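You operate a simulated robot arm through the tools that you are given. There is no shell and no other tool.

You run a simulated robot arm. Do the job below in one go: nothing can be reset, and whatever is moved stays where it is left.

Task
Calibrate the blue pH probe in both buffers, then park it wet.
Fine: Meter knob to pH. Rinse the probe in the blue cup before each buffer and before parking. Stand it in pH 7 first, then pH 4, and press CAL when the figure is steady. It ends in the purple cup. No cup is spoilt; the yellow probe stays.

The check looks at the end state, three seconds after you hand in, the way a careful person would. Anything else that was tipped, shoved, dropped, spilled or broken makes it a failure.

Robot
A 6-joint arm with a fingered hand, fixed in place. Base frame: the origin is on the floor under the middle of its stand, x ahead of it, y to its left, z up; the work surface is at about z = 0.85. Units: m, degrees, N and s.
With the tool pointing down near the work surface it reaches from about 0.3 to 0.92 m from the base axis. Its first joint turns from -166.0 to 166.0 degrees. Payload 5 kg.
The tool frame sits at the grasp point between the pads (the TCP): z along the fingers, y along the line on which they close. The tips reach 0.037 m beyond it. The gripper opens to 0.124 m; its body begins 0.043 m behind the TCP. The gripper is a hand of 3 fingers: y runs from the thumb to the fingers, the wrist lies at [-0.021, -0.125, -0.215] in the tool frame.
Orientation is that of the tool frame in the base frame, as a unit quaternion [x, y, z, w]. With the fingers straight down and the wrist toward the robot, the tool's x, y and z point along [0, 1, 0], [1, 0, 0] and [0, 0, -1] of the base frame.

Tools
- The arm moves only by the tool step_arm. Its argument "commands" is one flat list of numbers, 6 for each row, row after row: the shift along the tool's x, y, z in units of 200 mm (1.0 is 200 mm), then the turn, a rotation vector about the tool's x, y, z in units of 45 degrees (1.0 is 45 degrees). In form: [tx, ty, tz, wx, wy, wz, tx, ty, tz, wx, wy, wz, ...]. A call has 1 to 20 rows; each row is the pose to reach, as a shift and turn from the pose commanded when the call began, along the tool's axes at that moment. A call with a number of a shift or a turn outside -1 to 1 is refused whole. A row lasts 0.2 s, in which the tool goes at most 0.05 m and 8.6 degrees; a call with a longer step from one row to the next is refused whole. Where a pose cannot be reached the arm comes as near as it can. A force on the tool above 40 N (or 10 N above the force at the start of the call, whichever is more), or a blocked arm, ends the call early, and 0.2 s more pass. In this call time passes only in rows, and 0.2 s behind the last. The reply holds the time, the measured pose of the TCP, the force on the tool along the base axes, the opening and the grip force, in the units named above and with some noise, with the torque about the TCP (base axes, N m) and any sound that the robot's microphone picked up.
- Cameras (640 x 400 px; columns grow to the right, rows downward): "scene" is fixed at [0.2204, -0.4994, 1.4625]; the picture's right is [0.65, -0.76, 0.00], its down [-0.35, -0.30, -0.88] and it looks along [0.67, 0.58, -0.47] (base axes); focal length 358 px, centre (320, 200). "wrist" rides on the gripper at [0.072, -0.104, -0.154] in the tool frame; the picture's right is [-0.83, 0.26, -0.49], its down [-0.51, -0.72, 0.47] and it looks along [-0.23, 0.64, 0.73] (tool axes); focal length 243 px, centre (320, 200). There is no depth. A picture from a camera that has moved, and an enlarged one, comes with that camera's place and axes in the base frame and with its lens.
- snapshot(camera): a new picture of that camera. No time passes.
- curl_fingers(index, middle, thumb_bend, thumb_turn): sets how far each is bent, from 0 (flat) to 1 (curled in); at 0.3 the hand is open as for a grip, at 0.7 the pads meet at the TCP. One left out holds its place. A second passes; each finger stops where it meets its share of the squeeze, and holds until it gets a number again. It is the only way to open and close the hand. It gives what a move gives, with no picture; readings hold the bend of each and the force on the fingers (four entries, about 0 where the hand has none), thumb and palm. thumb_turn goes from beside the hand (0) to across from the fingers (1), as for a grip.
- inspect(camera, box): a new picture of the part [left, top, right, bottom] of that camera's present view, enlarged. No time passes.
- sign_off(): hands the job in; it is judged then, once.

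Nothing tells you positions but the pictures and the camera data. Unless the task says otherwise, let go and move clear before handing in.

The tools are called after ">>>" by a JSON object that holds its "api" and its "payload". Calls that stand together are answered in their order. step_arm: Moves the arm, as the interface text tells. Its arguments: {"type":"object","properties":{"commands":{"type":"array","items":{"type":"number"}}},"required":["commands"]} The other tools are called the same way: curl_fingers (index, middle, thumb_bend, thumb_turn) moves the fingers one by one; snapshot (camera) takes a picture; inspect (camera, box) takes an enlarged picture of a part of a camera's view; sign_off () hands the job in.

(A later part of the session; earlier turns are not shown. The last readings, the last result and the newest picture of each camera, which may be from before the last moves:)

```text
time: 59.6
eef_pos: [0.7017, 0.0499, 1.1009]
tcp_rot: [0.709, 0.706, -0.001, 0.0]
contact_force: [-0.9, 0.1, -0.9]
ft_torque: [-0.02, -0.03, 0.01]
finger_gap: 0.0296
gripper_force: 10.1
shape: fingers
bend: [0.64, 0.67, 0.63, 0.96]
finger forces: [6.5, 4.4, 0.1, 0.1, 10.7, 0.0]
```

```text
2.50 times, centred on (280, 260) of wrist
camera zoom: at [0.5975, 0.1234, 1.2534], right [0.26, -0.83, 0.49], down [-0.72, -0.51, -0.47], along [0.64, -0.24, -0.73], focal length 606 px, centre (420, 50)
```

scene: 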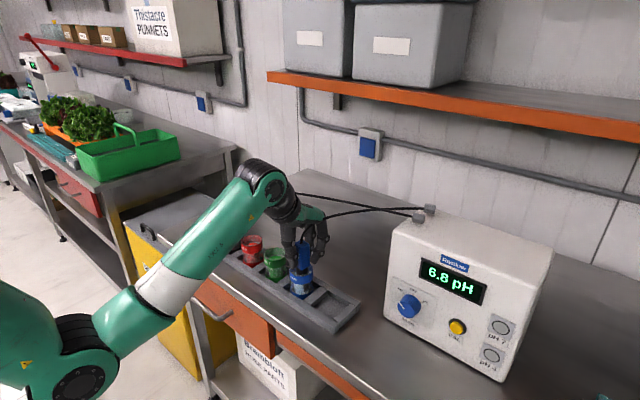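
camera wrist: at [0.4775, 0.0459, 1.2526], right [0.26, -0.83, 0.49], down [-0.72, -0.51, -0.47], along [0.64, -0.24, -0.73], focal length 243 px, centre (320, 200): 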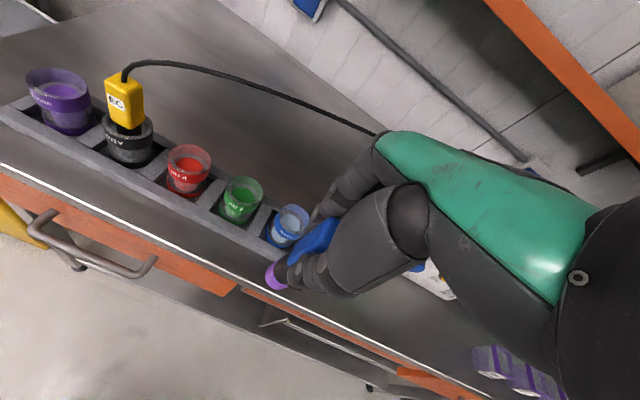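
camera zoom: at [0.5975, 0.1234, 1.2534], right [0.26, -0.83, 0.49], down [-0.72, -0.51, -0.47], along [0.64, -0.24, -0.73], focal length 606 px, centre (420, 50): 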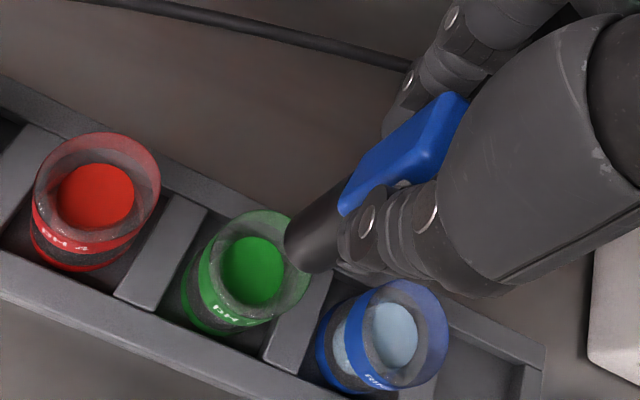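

Alignment over pH 7 matches the rinse hover. I'll descend into it in two stages.

>>> {"api": "step_arm", "payload": {"commands": [0.008, 0.002, 0.1, 0, 0, 0, 0.008, 0.002, 0.2, 0, 0, 0, 0.008, 0.002, 0.3, 0, 0, 0, 0.008, 0.002, 0.37, 0, 0, 0]}}

>>> {"api": "inspect", "payload": {"camera": "scene", "box": [220, 190, 330, 310]}}

>>> {"api": "inspect", "payload": {"camera": "wrist", "box": [200, 180, 360, 340]}}

```text
time: 60.6
eef_pos: [0.7018, 0.0523, 1.0262]
tcp_rot: [0.708, 0.706, -0.003, 0.0]
contact_force: [-0.7, -0.2, -0.8]
ft_torque: [0.0, 0.01, -0.02]
finger_gap: 0.0297
gripper_force: 10.8
shape: fingers
bend: [0.64, 0.67, 0.63, 0.96]
finger forces: [6.5, 4.4, 0.0, 0.1, 10.8, 0.0]
```

```text
3.33 times, centred on (275, 250) of scene
camera zoom: at [0.2204, -0.4994, 1.4625], right [0.65, -0.76, 0.0], down [-0.35, -0.3, -0.88], along [0.67, 0.58, -0.47], focal length 1194 px, centre (470, 33)
```

zoom: 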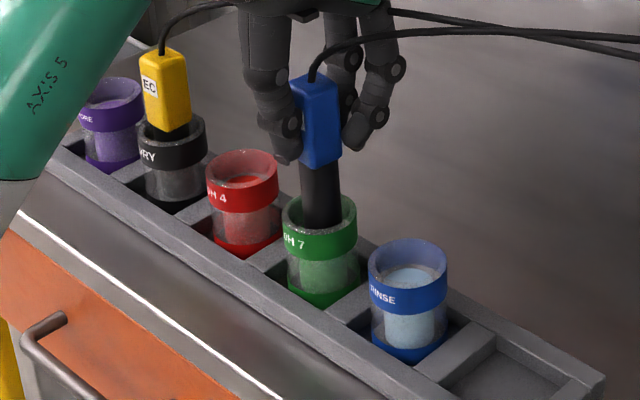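

```text
2.50 times, centred on (280, 260) of wrist
camera zoom: at [0.5977, 0.1255, 1.1781], right [0.26, -0.83, 0.49], down [-0.72, -0.51, -0.47], along [0.64, -0.24, -0.73], focal length 606 px, centre (420, 50)
```

zoom: 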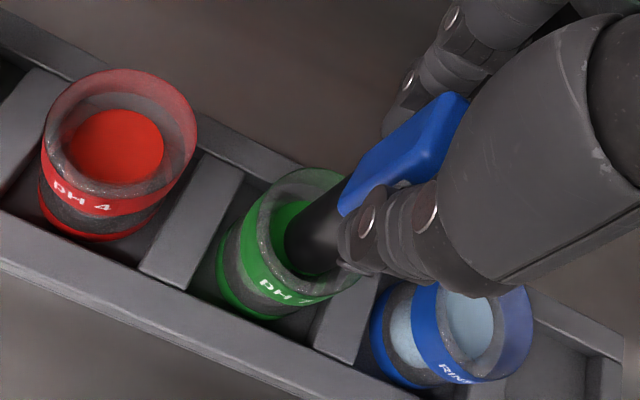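

The tip is centred inside the pH 7 cup. I'll lower it the rest of the way to standing height.

>>> {"api": "step_arm", "payload": {"commands": [0, 0, 0.055, 0, 0, 0, 0, 0, 0.11, 0, 0, 0, 0, 0, 0.165, 0, 0, 0, 0, 0, 0.2, 0, 0, 0, 0, 0, 0.222, 0, 0, 0]}}

>>> {"api": "inspect", "payload": {"camera": "scene", "box": [220, 190, 330, 310]}}

>>> {"api": "inspect", "payload": {"camera": "wrist", "box": [200, 180, 360, 340]}}

```text
time: 61.8
eef_pos: [0.7024, 0.0523, 0.9828]
tcp_rot: [0.707, 0.707, -0.001, 0.001]
contact_force: [-0.8, -1.0, -1.0]
ft_torque: [0.0, 0.01, 0.01]
finger_gap: 0.0295
gripper_force: 10.4
shape: fingers
bend: [0.64, 0.67, 0.63, 0.96]
finger forces: [6.6, 4.5, 0.1, 0.1, 10.7, 0.0]
```

```text
3.33 times, centred on (275, 250) of scene
camera zoom: at [0.2204, -0.4994, 1.4625], right [0.65, -0.76, 0.0], down [-0.35, -0.3, -0.88], along [0.67, 0.58, -0.47], focal length 1194 px, centre (470, 33)
```

zoom: 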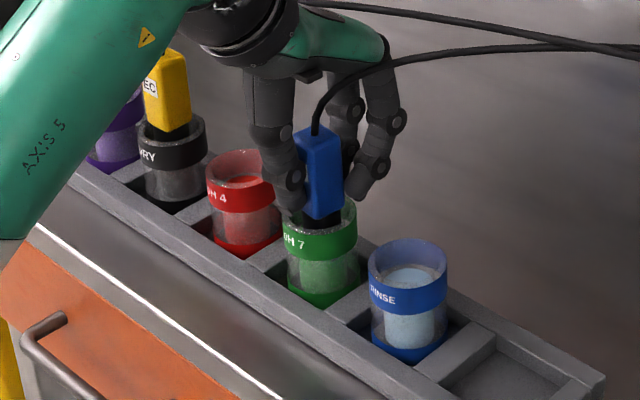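

```text
2.50 times, centred on (280, 260) of wrist
camera zoom: at [0.5974, 0.1259, 1.1339], right [0.26, -0.83, 0.49], down [-0.72, -0.51, -0.47], along [0.64, -0.24, -0.73], focal length 606 px, centre (420, 50)
```

zoom: 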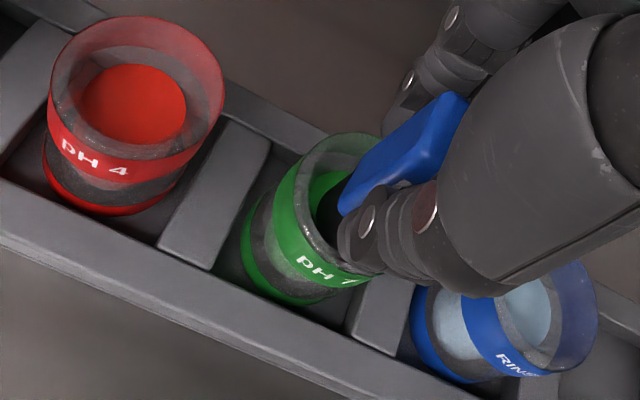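

The probe is nearly on the bottom, so I'll ease down the last couple of millimetres.

>>> {"api": "step_arm", "payload": {"commands": [0, 0, 0.007, 0, 0, 0, 0, 0, 0.013, 0, 0, 0]}}

```text
time: 62.4
eef_pos: [0.7018, 0.0518, 0.9798]
tcp_rot: [0.708, 0.706, -0.002, 0.001]
contact_force: [0.0, -0.2, 3.8]
ft_torque: [0.0, 0.01, -0.01]
finger_gap: 0.0293
gripper_force: 11.1
shape: fingers
bend: [0.64, 0.67, 0.63, 0.96]
finger forces: [7.1, 4.7, 0.1, 0.0, 11.1, 0.0]
```

It touched bottom (3.8 N). Now I'll release, opening a little first and then wider.

>>> {"api": "curl_fingers", "payload": {"index": 0.58, "middle": 0.58, "thumb_bend": 0.58}}

>>> {"api": "curl_fingers", "payload": {"index": 0.42, "middle": 0.42, "thumb_bend": 0.42}}

>>> {"api": "inspect", "payload": {"camera": "scene", "box": [220, 190, 330, 310]}}

>>> {"api": "snapshot", "payload": {"camera": "scene"}}

>>> {"api": "inspect", "payload": {"camera": "wrist", "box": [200, 180, 360, 340]}}

```text
time: 63.4
eef_pos: [0.7012, 0.0521, 0.9792]
tcp_rot: [0.708, 0.706, -0.003, 0.0]
contact_force: [-0.7, -0.2, 0.5]
ft_torque: [0.01, 0.01, 0.0]
finger_gap: 0.0454
gripper_force: 0.0
shape: fingers
bend: [0.57, 0.57, 0.57, 0.97]
finger forces: [0.0, 0.1, 0.0, 0.1, 0.0, 0.1]
```

```text
time: 64.4
eef_pos: [0.7011, 0.0528, 0.9782]
tcp_rot: [0.707, 0.707, -0.002, 0.0]
contact_force: [-0.4, 0.5, -0.2]
ft_torque: [0.01, 0.03, 0.0]
finger_gap: 0.0918
gripper_force: 0.0
shape: fingers
bend: [0.42, 0.42, 0.42, 0.97]
finger forces: [0.0, 0.0, 0.0, 0.0, 0.0, 0.0]
```

```text
3.33 times, centred on (275, 250) of scene
camera zoom: at [0.2204, -0.4994, 1.4625], right [0.65, -0.76, 0.0], down [-0.35, -0.3, -0.88], along [0.67, 0.58, -0.47], focal length 1194 px, centre (470, 33)
```

zoom: 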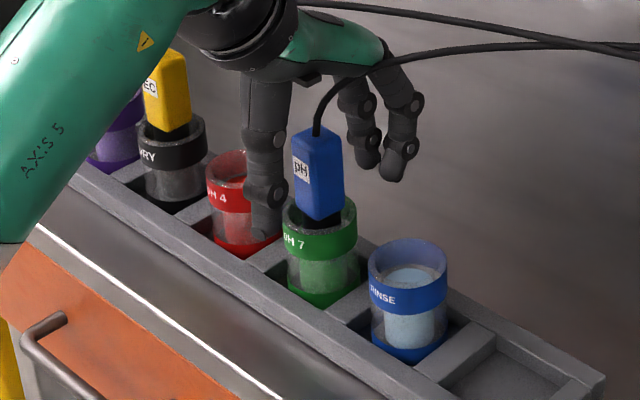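

```text
taken
```

scene: 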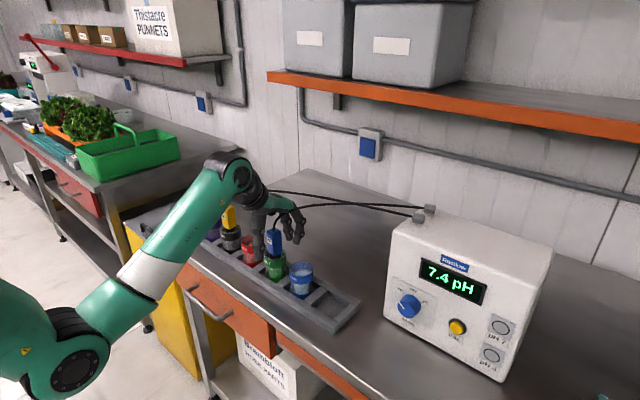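

```text
2.50 times, centred on (280, 260) of wrist
camera zoom: at [0.5965, 0.1257, 1.1317], right [0.26, -0.83, 0.49], down [-0.72, -0.51, -0.47], along [0.64, -0.24, -0.73], focal length 606 px, centre (420, 50)
```

zoom: 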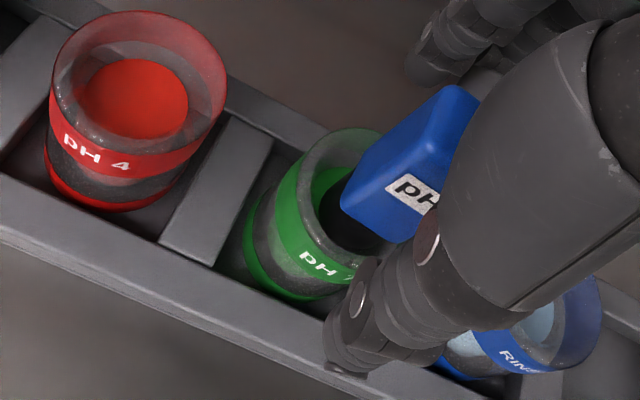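

The probe stands free in pH 7 and the meter reads 7.4 pH. I'll open fully and lift straight up, checking that it stays put.

>>> {"api": "curl_fingers", "payload": {"index": 0.3, "middle": 0.3, "thumb_bend": 0.3}}

>>> {"api": "step_arm", "payload": {"commands": [0, 0, -0.1, 0, 0, 0, 0, 0, -0.2, 0, 0, 0, 0, 0, -0.3, 0, 0, 0, 0, 0, -0.4, 0, 0, 0, 0, 0, -0.5, 0, 0, 0, 0, 0, -0.62, 0, 0, 0]}}

>>> {"api": "snapshot", "payload": {"camera": "scene"}}

>>> {"api": "inspect", "payload": {"camera": "scene", "box": [200, 170, 340, 310]}}

```text
time: 65.4
eef_pos: [0.7001, 0.0533, 0.98]
tcp_rot: [0.707, 0.707, -0.003, 0.0]
contact_force: [-0.4, 0.1, -0.4]
ft_torque: [0.05, 0.01, -0.03]
finger_gap: 0.1281
gripper_force: 0.0
shape: fingers
bend: [0.3, 0.3, 0.3, 0.97]
finger forces: [0.0, 0.0, 0.0, 0.1, 0.0, 0.0]
```

```text
time: 66.8
eef_pos: [0.7014, 0.0533, 1.104]
tcp_rot: [0.708, 0.707, -0.004, 0.0]
contact_force: [-0.3, -0.3, 0.3]
ft_torque: [0.0, 0.02, 0.02]
finger_gap: 0.1283
gripper_force: 0.1
shape: fingers
bend: [0.3, 0.3, 0.3, 0.97]
finger forces: [0.0, 0.0, 0.1, 0.0, 0.1, 0.0]
```

```text
taken
```

scene: 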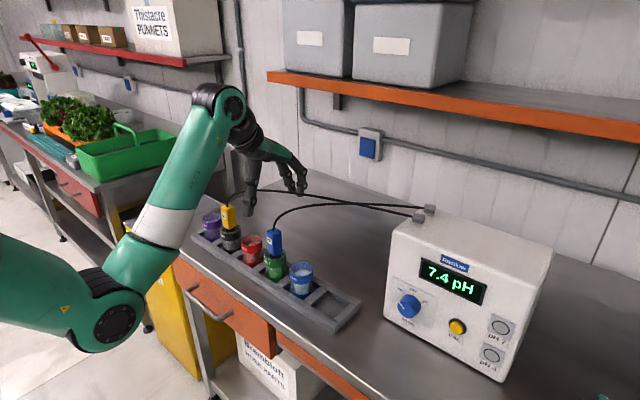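

```text
2.86 times, centred on (270, 240) of scene
camera zoom: at [0.2204, -0.4994, 1.4625], right [0.65, -0.76, 0.0], down [-0.35, -0.3, -0.88], along [0.67, 0.58, -0.47], focal length 1024 px, centre (463, 86)
```

zoom: 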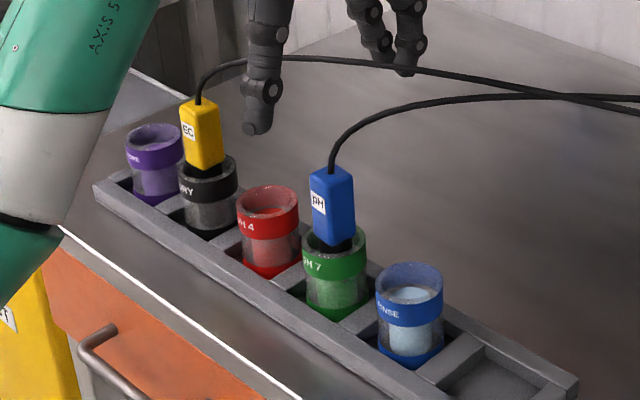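

The probe stands undisturbed in pH 7, reading 7.4. Next is CAL: I'll back off toward the robot and go right until I'm in front of the button, then shape an index-finger poke.

>>> {"api": "step_arm", "payload": {"commands": [0, -0.15, 0, 0, 0, 0, 0, -0.3, 0, 0, 0, 0, 0, -0.45, 0, 0, 0, 0, 0, -0.6, 0, 0, 0, 0]}}

>>> {"api": "step_arm", "payload": {"commands": [-0.2, 0, 0, 0, 0, 0, -0.4, 0, 0, 0, 0, 0, -0.6, 0, 0, 0, 0, 0, -0.8, 0, 0, 0, 0, 0, -1.0, 0, 0, 0, 0, 0]}}

>>> {"api": "step_arm", "payload": {"commands": [-0.2, 0, 0, 0, 0, 0, -0.4, 0, 0, 0, 0, 0, -0.6, 0, 0, 0, 0, 0, -0.8, 0, 0, 0, 0, 0, -1.0, 0, 0, 0, 0, 0]}}

>>> {"api": "snapshot", "payload": {"camera": "scene"}}

```text
time: 67.8
eef_pos: [0.582, 0.0538, 1.1048]
tcp_rot: [0.708, 0.706, -0.002, 0.0]
contact_force: [1.0, 0.4, 1.0]
ft_torque: [0.0, 0.0, 0.0]
finger_gap: 0.1285
gripper_force: 0.0
shape: fingers
bend: [0.3, 0.3, 0.3, 0.97]
finger forces: [0.0, 0.0, 0.0, 0.1, 0.0, 0.0]
```

```text
time: 69.0
eef_pos: [0.5838, -0.1467, 1.1011]
tcp_rot: [0.708, 0.706, -0.002, 0.0]
contact_force: [-0.2, 0.5, -0.5]
ft_torque: [-0.04, -0.01, 0.0]
finger_gap: 0.1285
gripper_force: 0.0
shape: fingers
bend: [0.3, 0.3, 0.3, 0.97]
finger forces: [0.0, 0.0, 0.1, 0.0, 0.0, 0.0]
```

```text
time: 70.2
eef_pos: [0.5823, -0.3484, 1.1046]
tcp_rot: [0.708, 0.706, -0.002, 0.001]
contact_force: [-0.2, 0.2, 0.0]
ft_torque: [-0.02, -0.01, 0.02]
finger_gap: 0.1285
gripper_force: 0.0
shape: fingers
bend: [0.3, 0.3, 0.3, 0.98]
finger forces: [0.0, 0.0, 0.0, 0.0, 0.1, 0.1]
```

```text
taken
```

scene: 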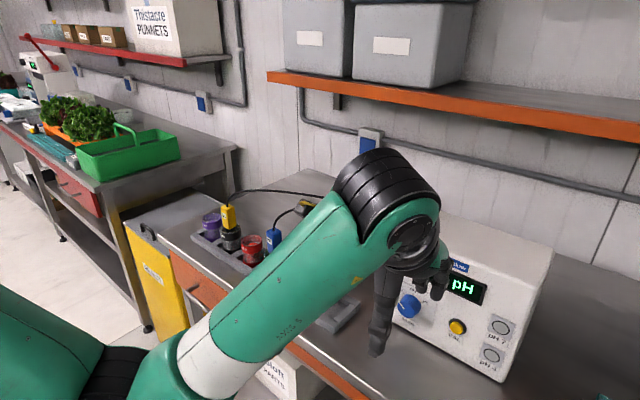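

The hand is clear in front of the meter. I'll tilt it 45° forward so an extended finger can point at the button, moving slightly forward and down as it tilts.

>>> {"api": "step_arm", "payload": {"commands": [0, 0.033, 0.05, -0.167, 0, 0, 0, 0.067, 0.1, -0.333, 0, 0, 0, 0.1, 0.15, -0.5, 0, 0, 0, 0.133, 0.2, -0.667, 0, 0, 0, 0.167, 0.25, -0.833, 0, 0, 0, 0.2, 0.3, -1.0, 0, 0]}}

>>> {"api": "curl_fingers", "payload": {"index": 0.0, "middle": 0.75, "thumb_bend": 0.6}}

>>> {"api": "snapshot", "payload": {"camera": "scene"}}

>>> {"api": "snapshot", "payload": {"camera": "wrist"}}

```text
time: 71.6
eef_pos: [0.6226, -0.3483, 1.0444]
tcp_rot: [0.654, 0.652, 0.269, 0.273]
contact_force: [0.7, 0.6, 0.0]
ft_torque: [0.05, -0.02, 0.01]
finger_gap: 0.1286
gripper_force: 0.1
shape: fingers
bend: [0.3, 0.3, 0.3, 0.98]
finger forces: [0.1, 0.1, 0.0, 0.0, 0.0, 0.0]
```

```text
time: 72.6
eef_pos: [0.6209, -0.3476, 1.0445]
tcp_rot: [0.655, 0.653, 0.268, 0.271]
contact_force: [-0.1, 0.1, -0.3]
ft_torque: [0.05, 0.02, -0.02]
finger_gap: 0.1358
gripper_force: 0.0
shape: fingers
bend: [0.0, 0.75, 0.6, 0.98]
finger forces: [0.0, 0.0, 0.0, 0.0, 0.1, 0.1]
```

```text
taken
```

scene: 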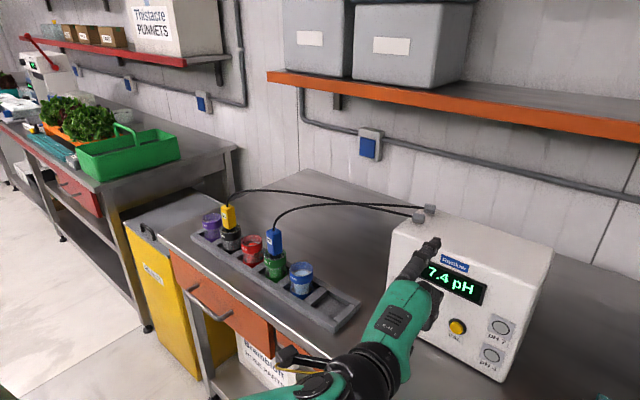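

```text
taken
camera wrist: at [0.438, -0.2748, 1.0783], right [-0.16, -0.83, 0.54], down [-0.18, -0.51, -0.84], along [0.97, -0.23, -0.07], focal length 243 px, centre (320, 200)
```

wrist: 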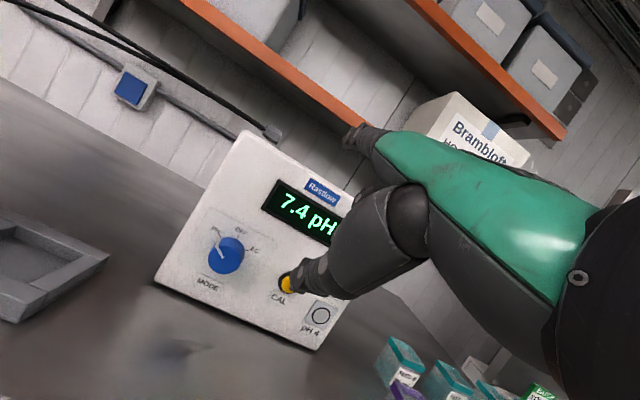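

The reading holds at 7.4 pH. I'll zoom in to see where the straightened index fingertip is.

>>> {"api": "inspect", "payload": {"camera": "scene", "box": [340, 220, 520, 390]}}

>>> {"api": "inspect", "payload": {"camera": "wrist", "box": [250, 90, 450, 340]}}

```text
2.35 times, centred on (430, 305) of scene
camera zoom: at [0.2204, -0.4994, 1.4625], right [0.65, -0.76, 0.0], down [-0.35, -0.3, -0.88], along [0.67, 0.58, -0.47], focal length 843 px, centre (61, -47)
```

zoom: 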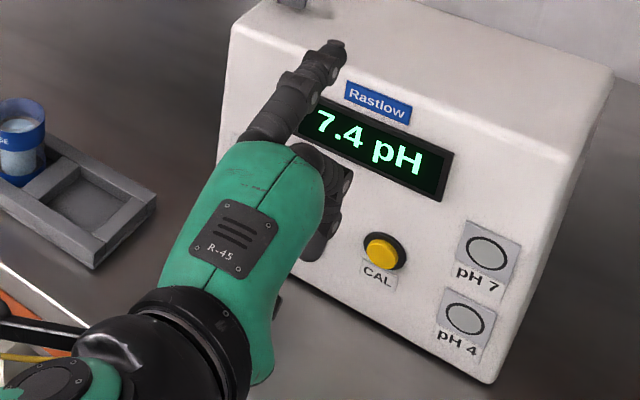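

```text
1.60 times, centred on (350, 215) of wrist
camera zoom: at [0.438, -0.2748, 1.0783], right [-0.16, -0.83, 0.54], down [-0.18, -0.51, -0.84], along [0.97, -0.23, -0.07], focal length 388 px, centre (272, 176)
```

zoom: 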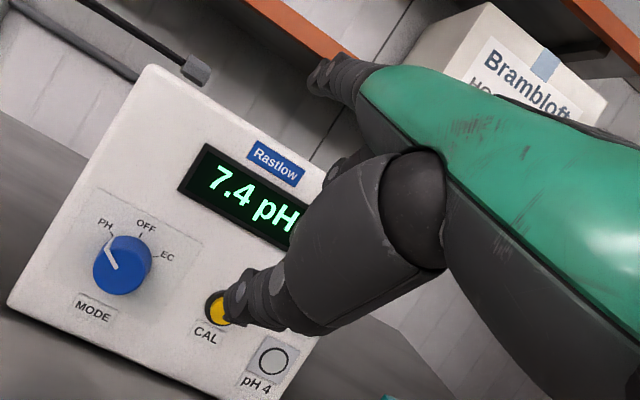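

With the index straight, its tip sits at about tool (+0.02, +0.129, 0), so with the hand pointing straight down the finger already leads forward. I'll un-tilt and place it level with CAL, a good way back from the face.

>>> {"api": "step_arm", "payload": {"commands": [-0.042, -0.047, -0.0236, 0.167, 0, 0, -0.083, -0.094, -0.0472, 0.333, 0, 0, -0.125, -0.1415, -0.0708, 0.5, 0, 0, -0.167, -0.189, -0.0943, 0.667, 0, 0, -0.208, -0.236, -0.118, 0.833, 0, 0, -0.25, -0.283, -0.1415, 1.0, 0, 0]}}

>>> {"api": "inspect", "payload": {"camera": "scene", "box": [340, 220, 520, 390]}}

>>> {"api": "snapshot", "payload": {"camera": "wrist"}}

```text
time: 74.0
eef_pos: [0.5606, -0.3968, 1.0234]
tcp_rot: [0.708, 0.706, -0.004, 0.0]
contact_force: [-0.3, 1.1, -0.2]
ft_torque: [0.0, 0.0, -0.01]
finger_gap: 0.136
gripper_force: 0.1
shape: fingers
bend: [0.0, 0.75, 0.6, 0.98]
finger forces: [0.1, 0.0, 0.0, 0.0, 0.2, 0.1]
```

```text
2.35 times, centred on (430, 305) of scene
camera zoom: at [0.2204, -0.4994, 1.4625], right [0.65, -0.76, 0.0], down [-0.35, -0.3, -0.88], along [0.67, 0.58, -0.47], focal length 843 px, centre (61, -47)
```

zoom: 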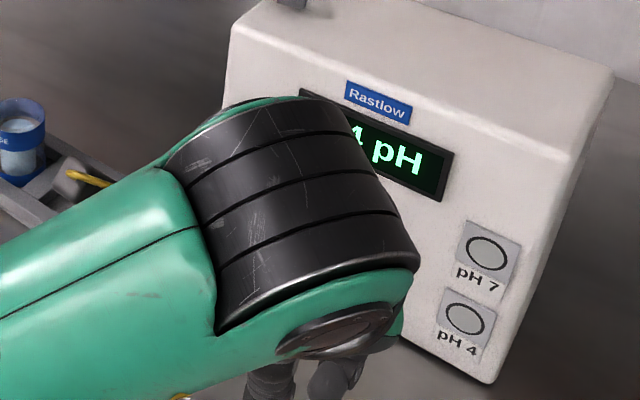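

```text
taken
camera wrist: at [0.4566, -0.3234, 1.1766], right [0.26, -0.83, 0.49], down [-0.73, -0.51, -0.47], along [0.64, -0.24, -0.73], focal length 243 px, centre (320, 200)
```

wrist: 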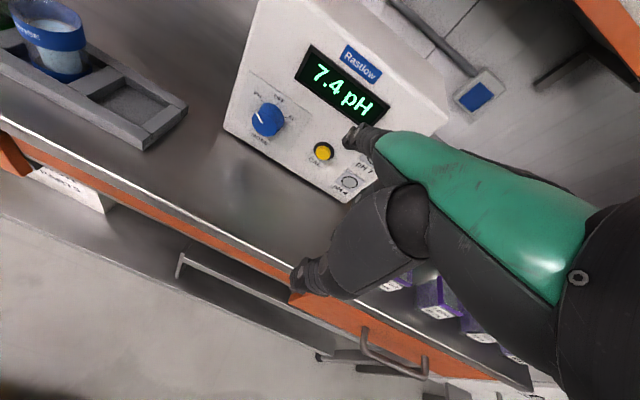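

The arm now blocks the scene camera, but the wrist camera sees both the fingertip and the CAL button. I'll zoom in.

>>> {"api": "inspect", "payload": {"camera": "wrist", "box": [290, 90, 400, 210]}}

```text
3.33 times, centred on (345, 150) of wrist
camera zoom: at [0.4566, -0.3234, 1.1766], right [0.26, -0.83, 0.49], down [-0.73, -0.51, -0.47], along [0.64, -0.24, -0.73], focal length 809 px, centre (237, 367)
```

zoom: 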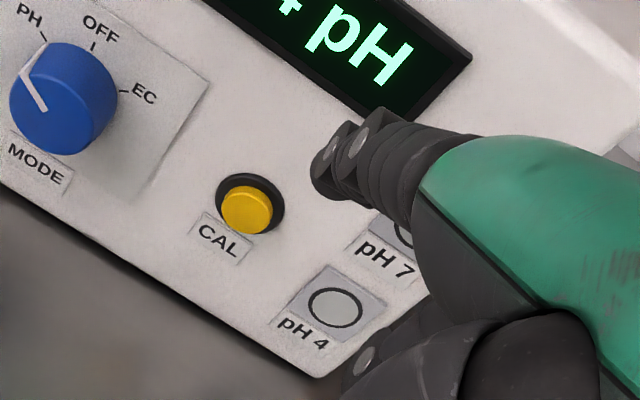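

The tip is at about (0.69, -0.377, 1.02), and CAL is at y≈-0.380, z≈0.938 with its cap near x≈0.753. I'll drop to button height and check alignment before pushing.

>>> {"api": "step_arm", "payload": {"commands": [-0.003, 0, 0.1, 0, 0, 0, -0.007, 0, 0.2, 0, 0, 0, -0.01, 0, 0.3, 0, 0, 0, -0.015, 0, 0.4, 0, 0, 0]}}

>>> {"api": "snapshot", "payload": {"camera": "wrist"}}

>>> {"api": "inspect", "payload": {"camera": "wrist", "box": [290, 60, 400, 180]}}

>>> {"api": "snapshot", "payload": {"camera": "scene"}}

```text
time: 75.0
eef_pos: [0.5614, -0.3992, 0.9431]
tcp_rot: [0.708, 0.706, -0.003, 0.0]
contact_force: [-0.3, 0.1, 0.8]
ft_torque: [0.0, -0.01, 0.02]
finger_gap: 0.1359
gripper_force: 0.0
shape: fingers
bend: [0.0, 0.75, 0.6, 0.98]
finger forces: [0.0, 0.1, 0.0, 0.1, 0.0, 0.0]
```

```text
taken
camera wrist: at [0.4569, -0.3265, 1.0963], right [0.26, -0.83, 0.49], down [-0.72, -0.51, -0.47], along [0.64, -0.24, -0.73], focal length 243 px, centre (320, 200)
```

wrist: 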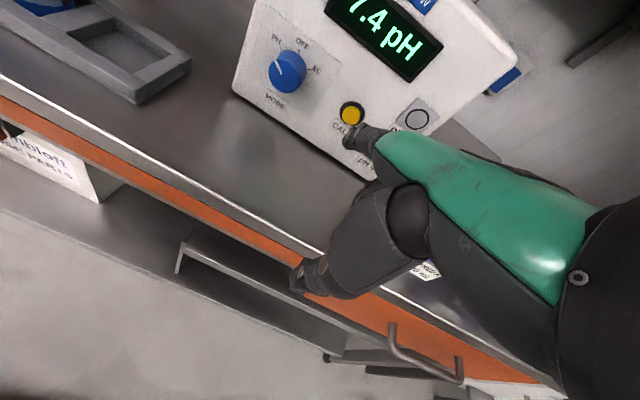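

```text
3.33 times, centred on (345, 120) of wrist
camera zoom: at [0.4569, -0.3265, 1.0963], right [0.26, -0.83, 0.49], down [-0.72, -0.51, -0.47], along [0.64, -0.24, -0.73], focal length 809 px, centre (237, 467)
```

zoom: 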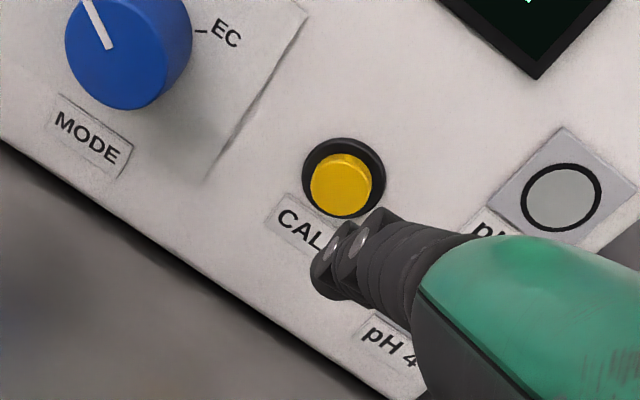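

```text
taken
```

scene: 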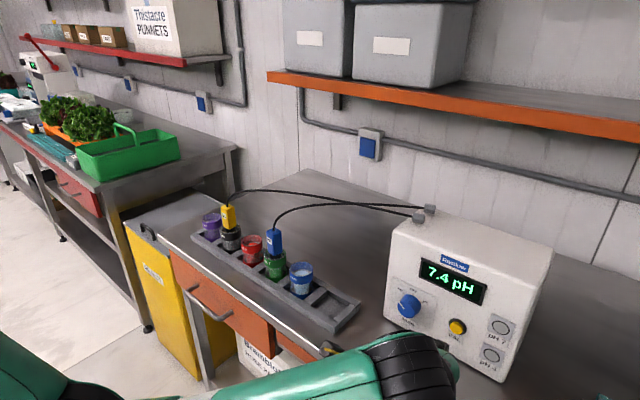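

The push-line runs into the button: after about 62 mm of travel the tip meets the cap, a few millimetres to its right. I'll correct by 3 mm and approach most of the way, with the meter still steady at 7.4.

>>> {"api": "step_arm", "payload": {"commands": [0.015, 0.1, 0, 0, 0, 0, 0.015, 0.2, 0, 0, 0, 0, 0.015, 0.25, 0, 0, 0, 0]}}

>>> {"api": "inspect", "payload": {"camera": "wrist", "box": [290, 60, 400, 180]}}

>>> {"api": "inspect", "payload": {"camera": "scene", "box": [340, 220, 520, 390]}}

```text
time: 75.8
eef_pos: [0.6113, -0.3978, 0.9453]
tcp_rot: [0.708, 0.706, -0.004, 0.0]
contact_force: [0.2, 0.7, -0.1]
ft_torque: [-0.02, 0.0, 0.02]
finger_gap: 0.1361
gripper_force: 0.1
shape: fingers
bend: [0.0, 0.75, 0.6, 0.98]
finger forces: [0.0, 0.1, 0.0, 0.0, 0.1, 0.0]
```

```text
3.33 times, centred on (345, 120) of wrist
camera zoom: at [0.5062, -0.3243, 1.0974], right [0.26, -0.83, 0.49], down [-0.72, -0.51, -0.47], along [0.64, -0.24, -0.73], focal length 809 px, centre (237, 467)
```

zoom: 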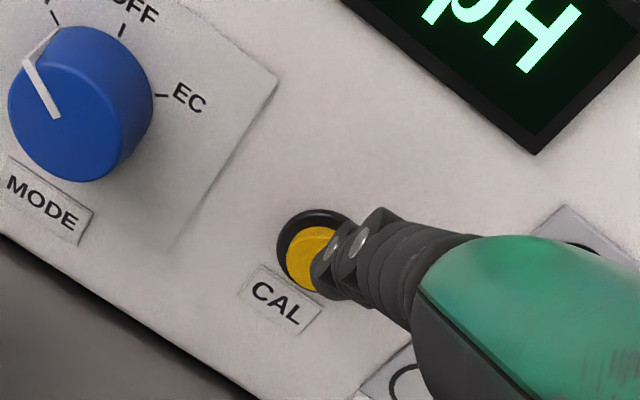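

```text
2.35 times, centred on (430, 305) of scene
camera zoom: at [0.2204, -0.4994, 1.4625], right [0.65, -0.76, 0.0], down [-0.35, -0.3, -0.88], along [0.67, 0.58, -0.47], focal length 843 px, centre (61, -47)
```

zoom: 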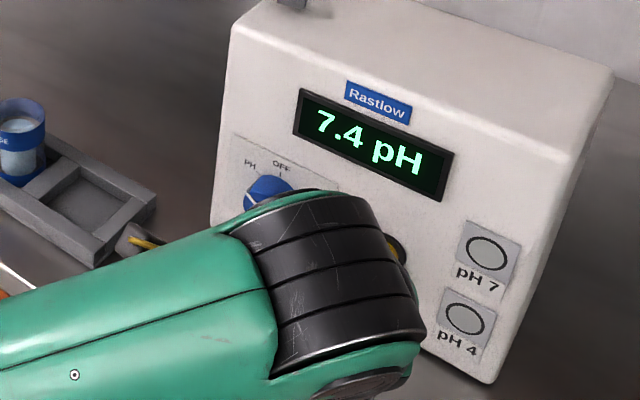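

It's steady at 7.4, and the tip is almost at the button, slightly right of centre. I'll nudge 5 mm left and ease forward in small steps, watching force and sound.

>>> {"api": "step_arm", "payload": {"commands": [0.025, 0.02, 0, 0, 0, 0, 0.025, 0.04, 0, 0, 0, 0, 0.025, 0.055, 0, 0, 0, 0]}}

>>> {"api": "inspect", "payload": {"camera": "wrist", "box": [290, 60, 400, 180]}}

```text
time: 76.6
eef_pos: [0.6217, -0.3926, 0.945]
tcp_rot: [0.708, 0.706, -0.002, -0.001]
contact_force: [0.2, -0.4, 0.1]
ft_torque: [-0.02, 0.0, -0.02]
finger_gap: 0.1361
gripper_force: 0.0
shape: fingers
bend: [0.0, 0.75, 0.6, 0.98]
finger forces: [0.0, 0.0, 0.1, 0.0, 0.1, 0.0]
```

```text
3.33 times, centred on (345, 120) of wrist
camera zoom: at [0.5171, -0.3196, 1.0973], right [0.26, -0.83, 0.49], down [-0.72, -0.51, -0.47], along [0.64, -0.24, -0.73], focal length 809 px, centre (237, 467)
```

zoom: 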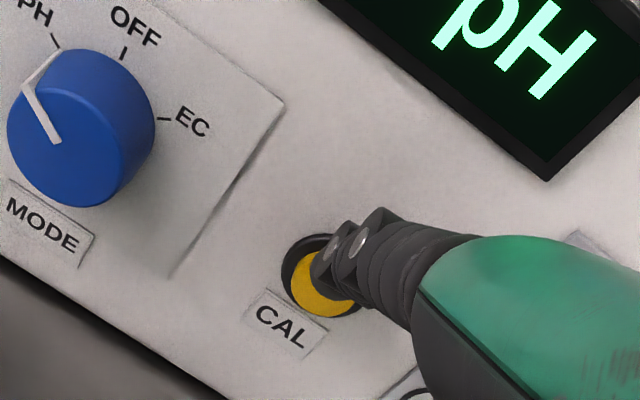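

Not touching yet, and the finger is over the upper part of the cap. I'll lower 3 mm and go on in small increments.

>>> {"api": "step_arm", "payload": {"commands": [-0.003, 0.01, 0.01, 0, 0, 0, -0.003, 0.02, 0.015, 0, 0, 0, -0.003, 0.03, 0.015, 0, 0, 0]}}

>>> {"api": "step_arm", "payload": {"commands": [0, 0.01, 0, 0, 0, 0, 0, 0.02, 0, 0, 0, 0]}}

>>> {"api": "inspect", "payload": {"camera": "wrist", "box": [290, 60, 400, 180]}}

```text
time: 77.4
eef_pos: [0.6276, -0.3938, 0.941]
tcp_rot: [0.707, 0.707, -0.002, 0.001]
contact_force: [-2.4, -0.4, 2.3]
ft_torque: [0.02, -0.26, 0.07]
finger_gap: 0.1358
gripper_force: 1.9
shape: fingers
bend: [0.0, 0.75, 0.6, 0.98]
finger forces: [3.5, 0.1, 0.0, 0.0, 0.0, 0.0]
heard: click
```

```text
time: 78.0
eef_pos: [0.6302, -0.3936, 0.9424]
tcp_rot: [0.709, 0.705, -0.002, 0.001]
contact_force: [-10.9, 0.1, 6.4]
ft_torque: [0.1, -0.92, 0.2]
finger_gap: 0.1344
gripper_force: 6.7
shape: fingers
bend: [0.0, 0.75, 0.6, 0.98]
finger forces: [13.6, 0.0, 0.0, 0.1, 0.0, 0.0]
```

```text
3.33 times, centred on (345, 120) of wrist
camera zoom: at [0.526, -0.3203, 1.0953], right [0.26, -0.83, 0.49], down [-0.72, -0.51, -0.47], along [0.64, -0.24, -0.73], focal length 809 px, centre (237, 467)
```

zoom: 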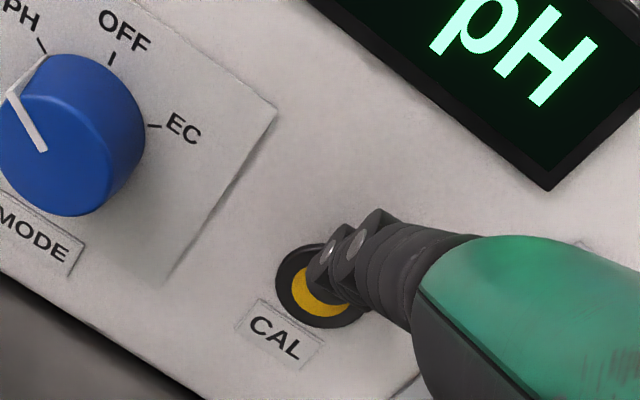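

A click was heard and the button went in. I'll back off now and check the pH 7 lamp.

>>> {"api": "step_arm", "payload": {"commands": [0, -0.05, 0, 0, 0, 0, 0, -0.15, 0, 0, 0, 0, 0, -0.3, 0, 0, 0, 0, 0, -0.4, 0, 0, 0, 0]}}

>>> {"api": "snapshot", "payload": {"camera": "scene"}}

>>> {"api": "snapshot", "payload": {"camera": "wrist"}}

```text
time: 79.0
eef_pos: [0.5529, -0.393, 0.9407]
tcp_rot: [0.708, 0.707, -0.002, 0.0]
contact_force: [0.3, -0.6, -1.3]
ft_torque: [-0.03, 0.01, -0.01]
finger_gap: 0.1362
gripper_force: 0.1
shape: fingers
bend: [0.0, 0.75, 0.6, 0.98]
finger forces: [0.1, 0.0, 0.1, 0.0, 0.1, 0.1]
```

```text
taken
```

scene: 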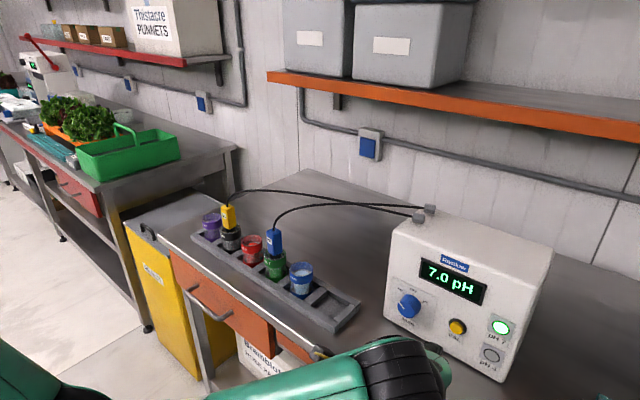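

```text
taken
camera wrist: at [0.4474, -0.3202, 1.0931], right [0.26, -0.83, 0.49], down [-0.72, -0.51, -0.47], along [0.64, -0.24, -0.73], focal length 243 px, centre (320, 200)
```

wrist: 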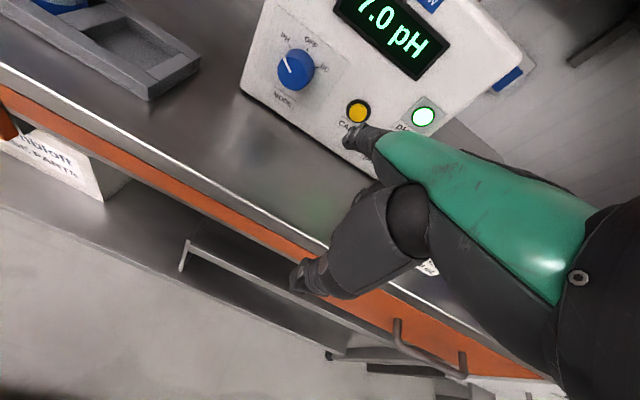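

The pH 7 lamp is lit and the display reads 7.0 pH. Now I'll raise the hand, open it, and go back for the probe.

>>> {"api": "step_arm", "payload": {"commands": [0, 0.03, -0.2, 0, 0, 0, 0, 0.06, -0.4, 0, 0, 0, 0, 0.09, -0.6, 0, 0, 0, 0, 0.12, -0.8, 0, 0, 0]}}

>>> {"api": "curl_fingers", "payload": {"index": 0.3, "middle": 0.3, "thumb_bend": 0.3}}

>>> {"api": "step_arm", "payload": {"commands": [0.2, 0, 0, 0, 0, 0, 0.4, 0, 0, 0, 0, 0, 0.6, 0, 0, 0, 0, 0, 0.8, 0, 0, 0, 0, 0, 1.0, 0, 0, 0, 0, 0]}}

>>> {"api": "step_arm", "payload": {"commands": [0.2, 0, 0, 0, 0, 0, 0.4, 0, 0, 0, 0, 0, 0.6, 0, 0, 0, 0, 0, 0.8, 0, 0, 0, 0, 0, 1.0, 0, 0, 0, 0, 0]}}

```text
time: 80.0
eef_pos: [0.5755, -0.3918, 1.1006]
tcp_rot: [0.707, 0.707, -0.002, 0.0]
contact_force: [0.5, 0.6, -0.8]
ft_torque: [-0.02, 0.01, 0.0]
finger_gap: 0.136
gripper_force: 0.0
shape: fingers
bend: [0.0, 0.75, 0.6, 0.98]
finger forces: [0.1, 0.0, 0.0, 0.0, 0.0, 0.0]
```

```text
time: 81.0
eef_pos: [0.576, -0.3929, 1.102]
tcp_rot: [0.708, 0.706, -0.003, 0.001]
contact_force: [0.3, 0.0, -0.3]
ft_torque: [-0.01, 0.01, -0.02]
finger_gap: 0.1286
gripper_force: 0.0
shape: fingers
bend: [0.3, 0.3, 0.3, 0.98]
finger forces: [0.0, 0.0, 0.1, 0.0, 0.0, 0.1]
```

```text
time: 82.2
eef_pos: [0.577, -0.1904, 1.1027]
tcp_rot: [0.708, 0.706, -0.002, 0.0]
contact_force: [0.3, 0.0, -1.2]
ft_torque: [0.03, -0.01, -0.01]
finger_gap: 0.1285
gripper_force: 0.1
shape: fingers
bend: [0.3, 0.3, 0.3, 0.98]
finger forces: [0.0, 0.1, 0.1, 0.0, 0.0, 0.0]
```

```text
time: 83.4
eef_pos: [0.578, 0.0071, 1.1027]
tcp_rot: [0.708, 0.706, -0.002, -0.001]
contact_force: [-0.4, -0.4, -0.2]
ft_torque: [0.0, -0.02, -0.02]
finger_gap: 0.1285
gripper_force: 0.0
shape: fingers
bend: [0.3, 0.3, 0.3, 0.98]
finger forces: [0.0, 0.0, 0.0, 0.0, 0.1, 0.0]
```

The hand is open and back near the pH 7 cup. I'll measure the probe head again before gripping.

>>> {"api": "inspect", "payload": {"camera": "scene", "box": [220, 190, 330, 310]}}

>>> {"api": "inspect", "payload": {"camera": "wrist", "box": [190, 130, 340, 280]}}

```text
3.33 times, centred on (275, 250) of scene
camera zoom: at [0.2204, -0.4994, 1.4625], right [0.65, -0.76, 0.0], down [-0.35, -0.3, -0.88], along [0.67, 0.58, -0.47], focal length 1194 px, centre (470, 33)
```

zoom: 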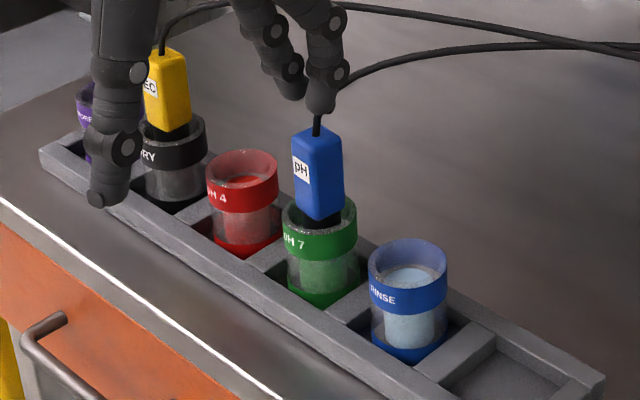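

```text
2.67 times, centred on (265, 205) of wrist
camera zoom: at [0.4724, 0.0803, 1.2553], right [0.26, -0.83, 0.49], down [-0.72, -0.51, -0.47], along [0.64, -0.24, -0.73], focal length 647 px, centre (467, 187)
```

zoom: 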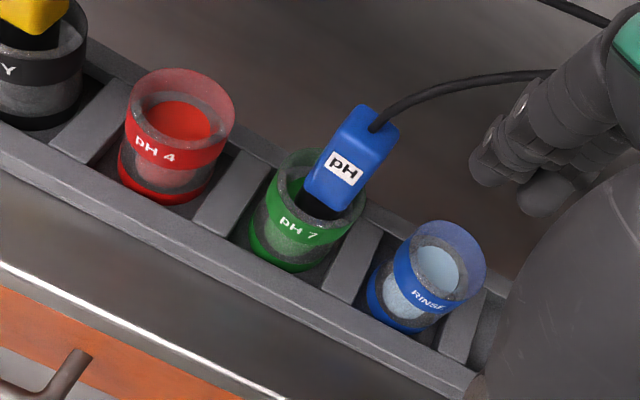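

The head top is at about (0.701, 0.055, 0.995), standing upright. I'll go over it a little higher to keep clear of its cable, then come down around it.

>>> {"api": "step_arm", "payload": {"commands": [0.2, 0, 0, 0, 0, 0, 0.237, 0.15, -0.1, 0, 0, 0, 0.237, 0.35, -0.15, 0, 0, 0, 0.237, 0.5, -0.15, 0, 0, 0, 0.237, 0.6175, -0.15, 0, 0, 0]}}

>>> {"api": "step_arm", "payload": {"commands": [0, 0, 0.15, 0, 0, 0, 0, 0, 0.3, 0, 0, 0, 0, 0, 0.4, 0, 0, 0]}}

>>> {"api": "inspect", "payload": {"camera": "scene", "box": [210, 170, 330, 300]}}

>>> {"api": "snapshot", "payload": {"camera": "wrist"}}

```text
time: 84.6
eef_pos: [0.7016, 0.0538, 1.1311]
tcp_rot: [0.708, 0.706, -0.002, 0.0]
contact_force: [-0.2, 0.0, 0.4]
ft_torque: [-0.03, 0.02, -0.01]
finger_gap: 0.1287
gripper_force: 0.0
shape: fingers
bend: [0.3, 0.3, 0.3, 0.98]
finger forces: [0.0, 0.1, 0.0, 0.0, 0.1, 0.1]
```

```text
time: 85.4
eef_pos: [0.6987, 0.0563, 1.0486]
tcp_rot: [0.708, 0.706, -0.003, 0.0]
contact_force: [0.1, -0.8, -0.4]
ft_torque: [0.0, -0.01, -0.01]
finger_gap: 0.1287
gripper_force: 0.2
shape: fingers
bend: [0.3, 0.3, 0.3, 0.98]
finger forces: [0.1, 0.0, 0.0, 0.0, 0.0, 0.0]
```

```text
3.08 times, centred on (270, 235) of scene
camera zoom: at [0.2204, -0.4994, 1.4625], right [0.65, -0.76, 0.0], down [-0.35, -0.3, -0.88], along [0.67, 0.58, -0.47], focal length 1102 px, centre (474, 92)
```

zoom: 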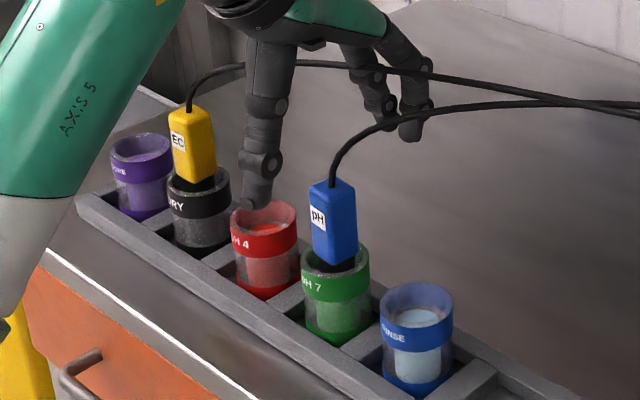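

```text
taken
camera wrist: at [0.594, 0.1279, 1.2024], right [0.26, -0.83, 0.49], down [-0.72, -0.51, -0.47], along [0.64, -0.24, -0.73], focal length 243 px, centre (320, 200)
```

wrist: 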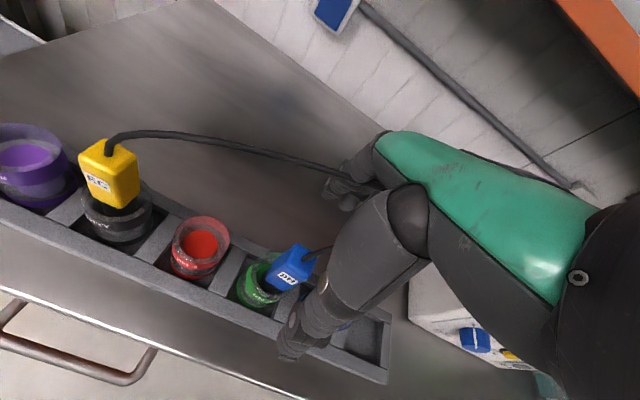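

The head appears at the same place in the wrist view as at my first grip. Going down to grip height.

>>> {"api": "step_arm", "payload": {"commands": [0, 0.005, 0.12, 0, 0, 0, 0, 0.005, 0.24, 0, 0, 0, 0, 0.005, 0.345, 0, 0, 0]}}

>>> {"api": "curl_fingers", "payload": {"index": 0.55, "middle": 0.55, "thumb_bend": 0.55}}

>>> {"api": "inspect", "payload": {"camera": "scene", "box": [210, 170, 330, 300]}}

>>> {"api": "inspect", "payload": {"camera": "wrist", "box": [230, 160, 430, 340]}}

```text
time: 86.2
eef_pos: [0.7016, 0.0531, 0.9792]
tcp_rot: [0.708, 0.706, -0.002, 0.0]
contact_force: [0.1, -0.4, 0.2]
ft_torque: [-0.04, 0.0, -0.03]
finger_gap: 0.1281
gripper_force: 0.1
shape: fingers
bend: [0.3, 0.3, 0.3, 0.98]
finger forces: [0.1, 0.0, 0.0, 0.0, 0.0, 0.0]
```

```text
time: 87.2
eef_pos: [0.7008, 0.0529, 0.9803]
tcp_rot: [0.708, 0.706, -0.002, 0.0]
contact_force: [-0.2, -0.7, 0.3]
ft_torque: [-0.01, 0.01, 0.01]
finger_gap: 0.0527
gripper_force: 0.2
shape: fingers
bend: [0.55, 0.55, 0.55, 0.98]
finger forces: [0.0, 0.1, 0.1, 0.0, 0.1, 0.1]
```

```text
3.08 times, centred on (270, 235) of scene
camera zoom: at [0.2204, -0.4994, 1.4625], right [0.65, -0.76, 0.0], down [-0.35, -0.3, -0.88], along [0.67, 0.58, -0.47], focal length 1102 px, centre (474, 92)
```

zoom: 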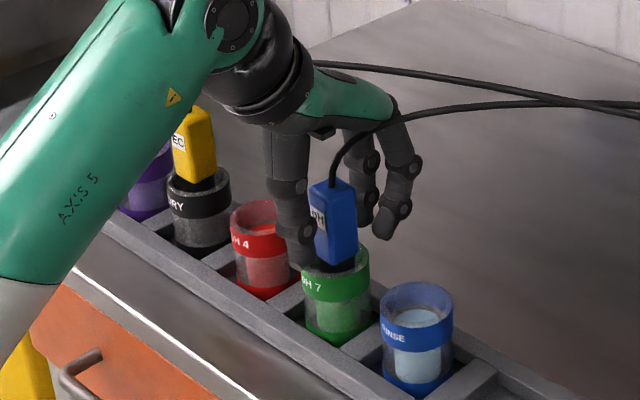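

```text
2.22 times, centred on (330, 250) of wrist
camera zoom: at [0.5962, 0.1265, 1.1331], right [0.26, -0.83, 0.49], down [-0.72, -0.51, -0.47], along [0.64, -0.24, -0.73], focal length 539 px, centre (298, 89)
```

zoom: 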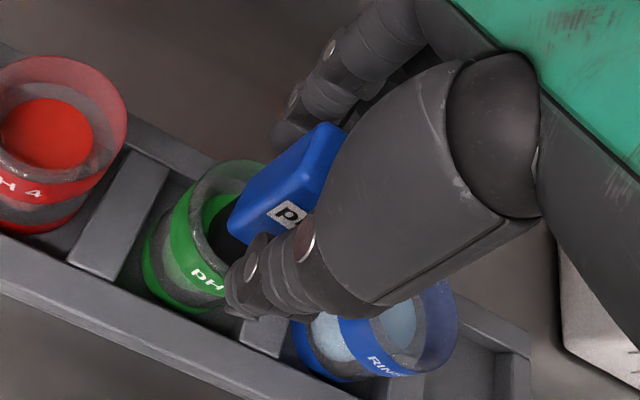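

The head is straddled the same way as before. Closing to grip.

>>> {"api": "curl_fingers", "payload": {"index": 0.62, "middle": 0.62, "thumb_bend": 0.62}}

>>> {"api": "curl_fingers", "payload": {"index": 0.7, "middle": 0.7, "thumb_bend": 0.7}}

>>> {"api": "step_arm", "payload": {"commands": [0, 0, -0.05, 0, 0, 0, 0, 0, -0.1, 0, 0, 0, 0, 0, -0.2, 0, 0, 0, 0, 0, -0.3, 0, 0, 0, 0, 0, -0.4, 0, 0, 0, 0, 0, -0.5, 0, 0, 0, 0, 0, -0.6, 0, 0, 0]}}

>>> {"api": "inspect", "payload": {"camera": "scene", "box": [210, 150, 350, 300]}}

>>> {"api": "inspect", "payload": {"camera": "wrist", "box": [200, 180, 360, 340]}}

```text
time: 88.2
eef_pos: [0.7018, 0.054, 0.9797]
tcp_rot: [0.708, 0.707, -0.003, -0.001]
contact_force: [-0.5, -0.5, -0.3]
ft_torque: [0.01, 0.0, 0.01]
finger_gap: 0.0334
gripper_force: 1.2
shape: fingers
bend: [0.61, 0.62, 0.61, 0.98]
finger forces: [0.7, 0.0, 0.0, 0.0, 0.9, 0.0]
```

```text
time: 89.2
eef_pos: [0.7008, 0.0541, 0.9813]
tcp_rot: [0.707, 0.707, -0.003, 0.0]
contact_force: [-0.2, 0.2, -0.1]
ft_torque: [0.02, 0.01, -0.02]
finger_gap: 0.0303
gripper_force: 10.6
shape: fingers
bend: [0.63, 0.67, 0.63, 0.97]
finger forces: [6.8, 3.9, 0.0, 0.0, 10.9, 0.1]
```

```text
time: 90.8
eef_pos: [0.7016, 0.052, 1.1016]
tcp_rot: [0.709, 0.705, -0.002, 0.001]
contact_force: [0.2, -0.5, -1.0]
ft_torque: [0.03, -0.01, -0.01]
finger_gap: 0.0302
gripper_force: 10.5
shape: fingers
bend: [0.64, 0.67, 0.63, 0.97]
finger forces: [6.8, 3.9, 0.0, 0.0, 11.0, 0.0]
```

```text
2.67 times, centred on (280, 225) of scene
camera zoom: at [0.2204, -0.4994, 1.4625], right [0.65, -0.76, 0.0], down [-0.35, -0.3, -0.88], along [0.67, 0.58, -0.47], focal length 955 px, centre (427, 133)
```

zoom: 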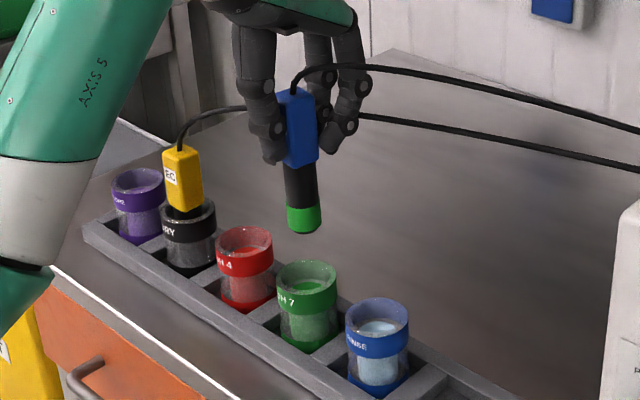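

```text
2.50 times, centred on (280, 260) of wrist
camera zoom: at [0.5973, 0.1258, 1.2537], right [0.26, -0.83, 0.49], down [-0.72, -0.51, -0.47], along [0.64, -0.24, -0.73], focal length 606 px, centre (420, 50)
```

zoom: 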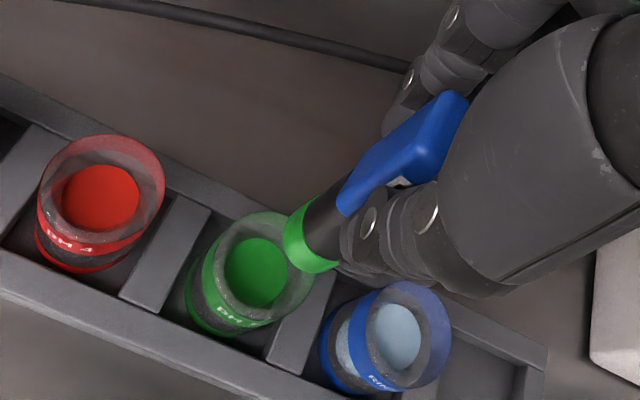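

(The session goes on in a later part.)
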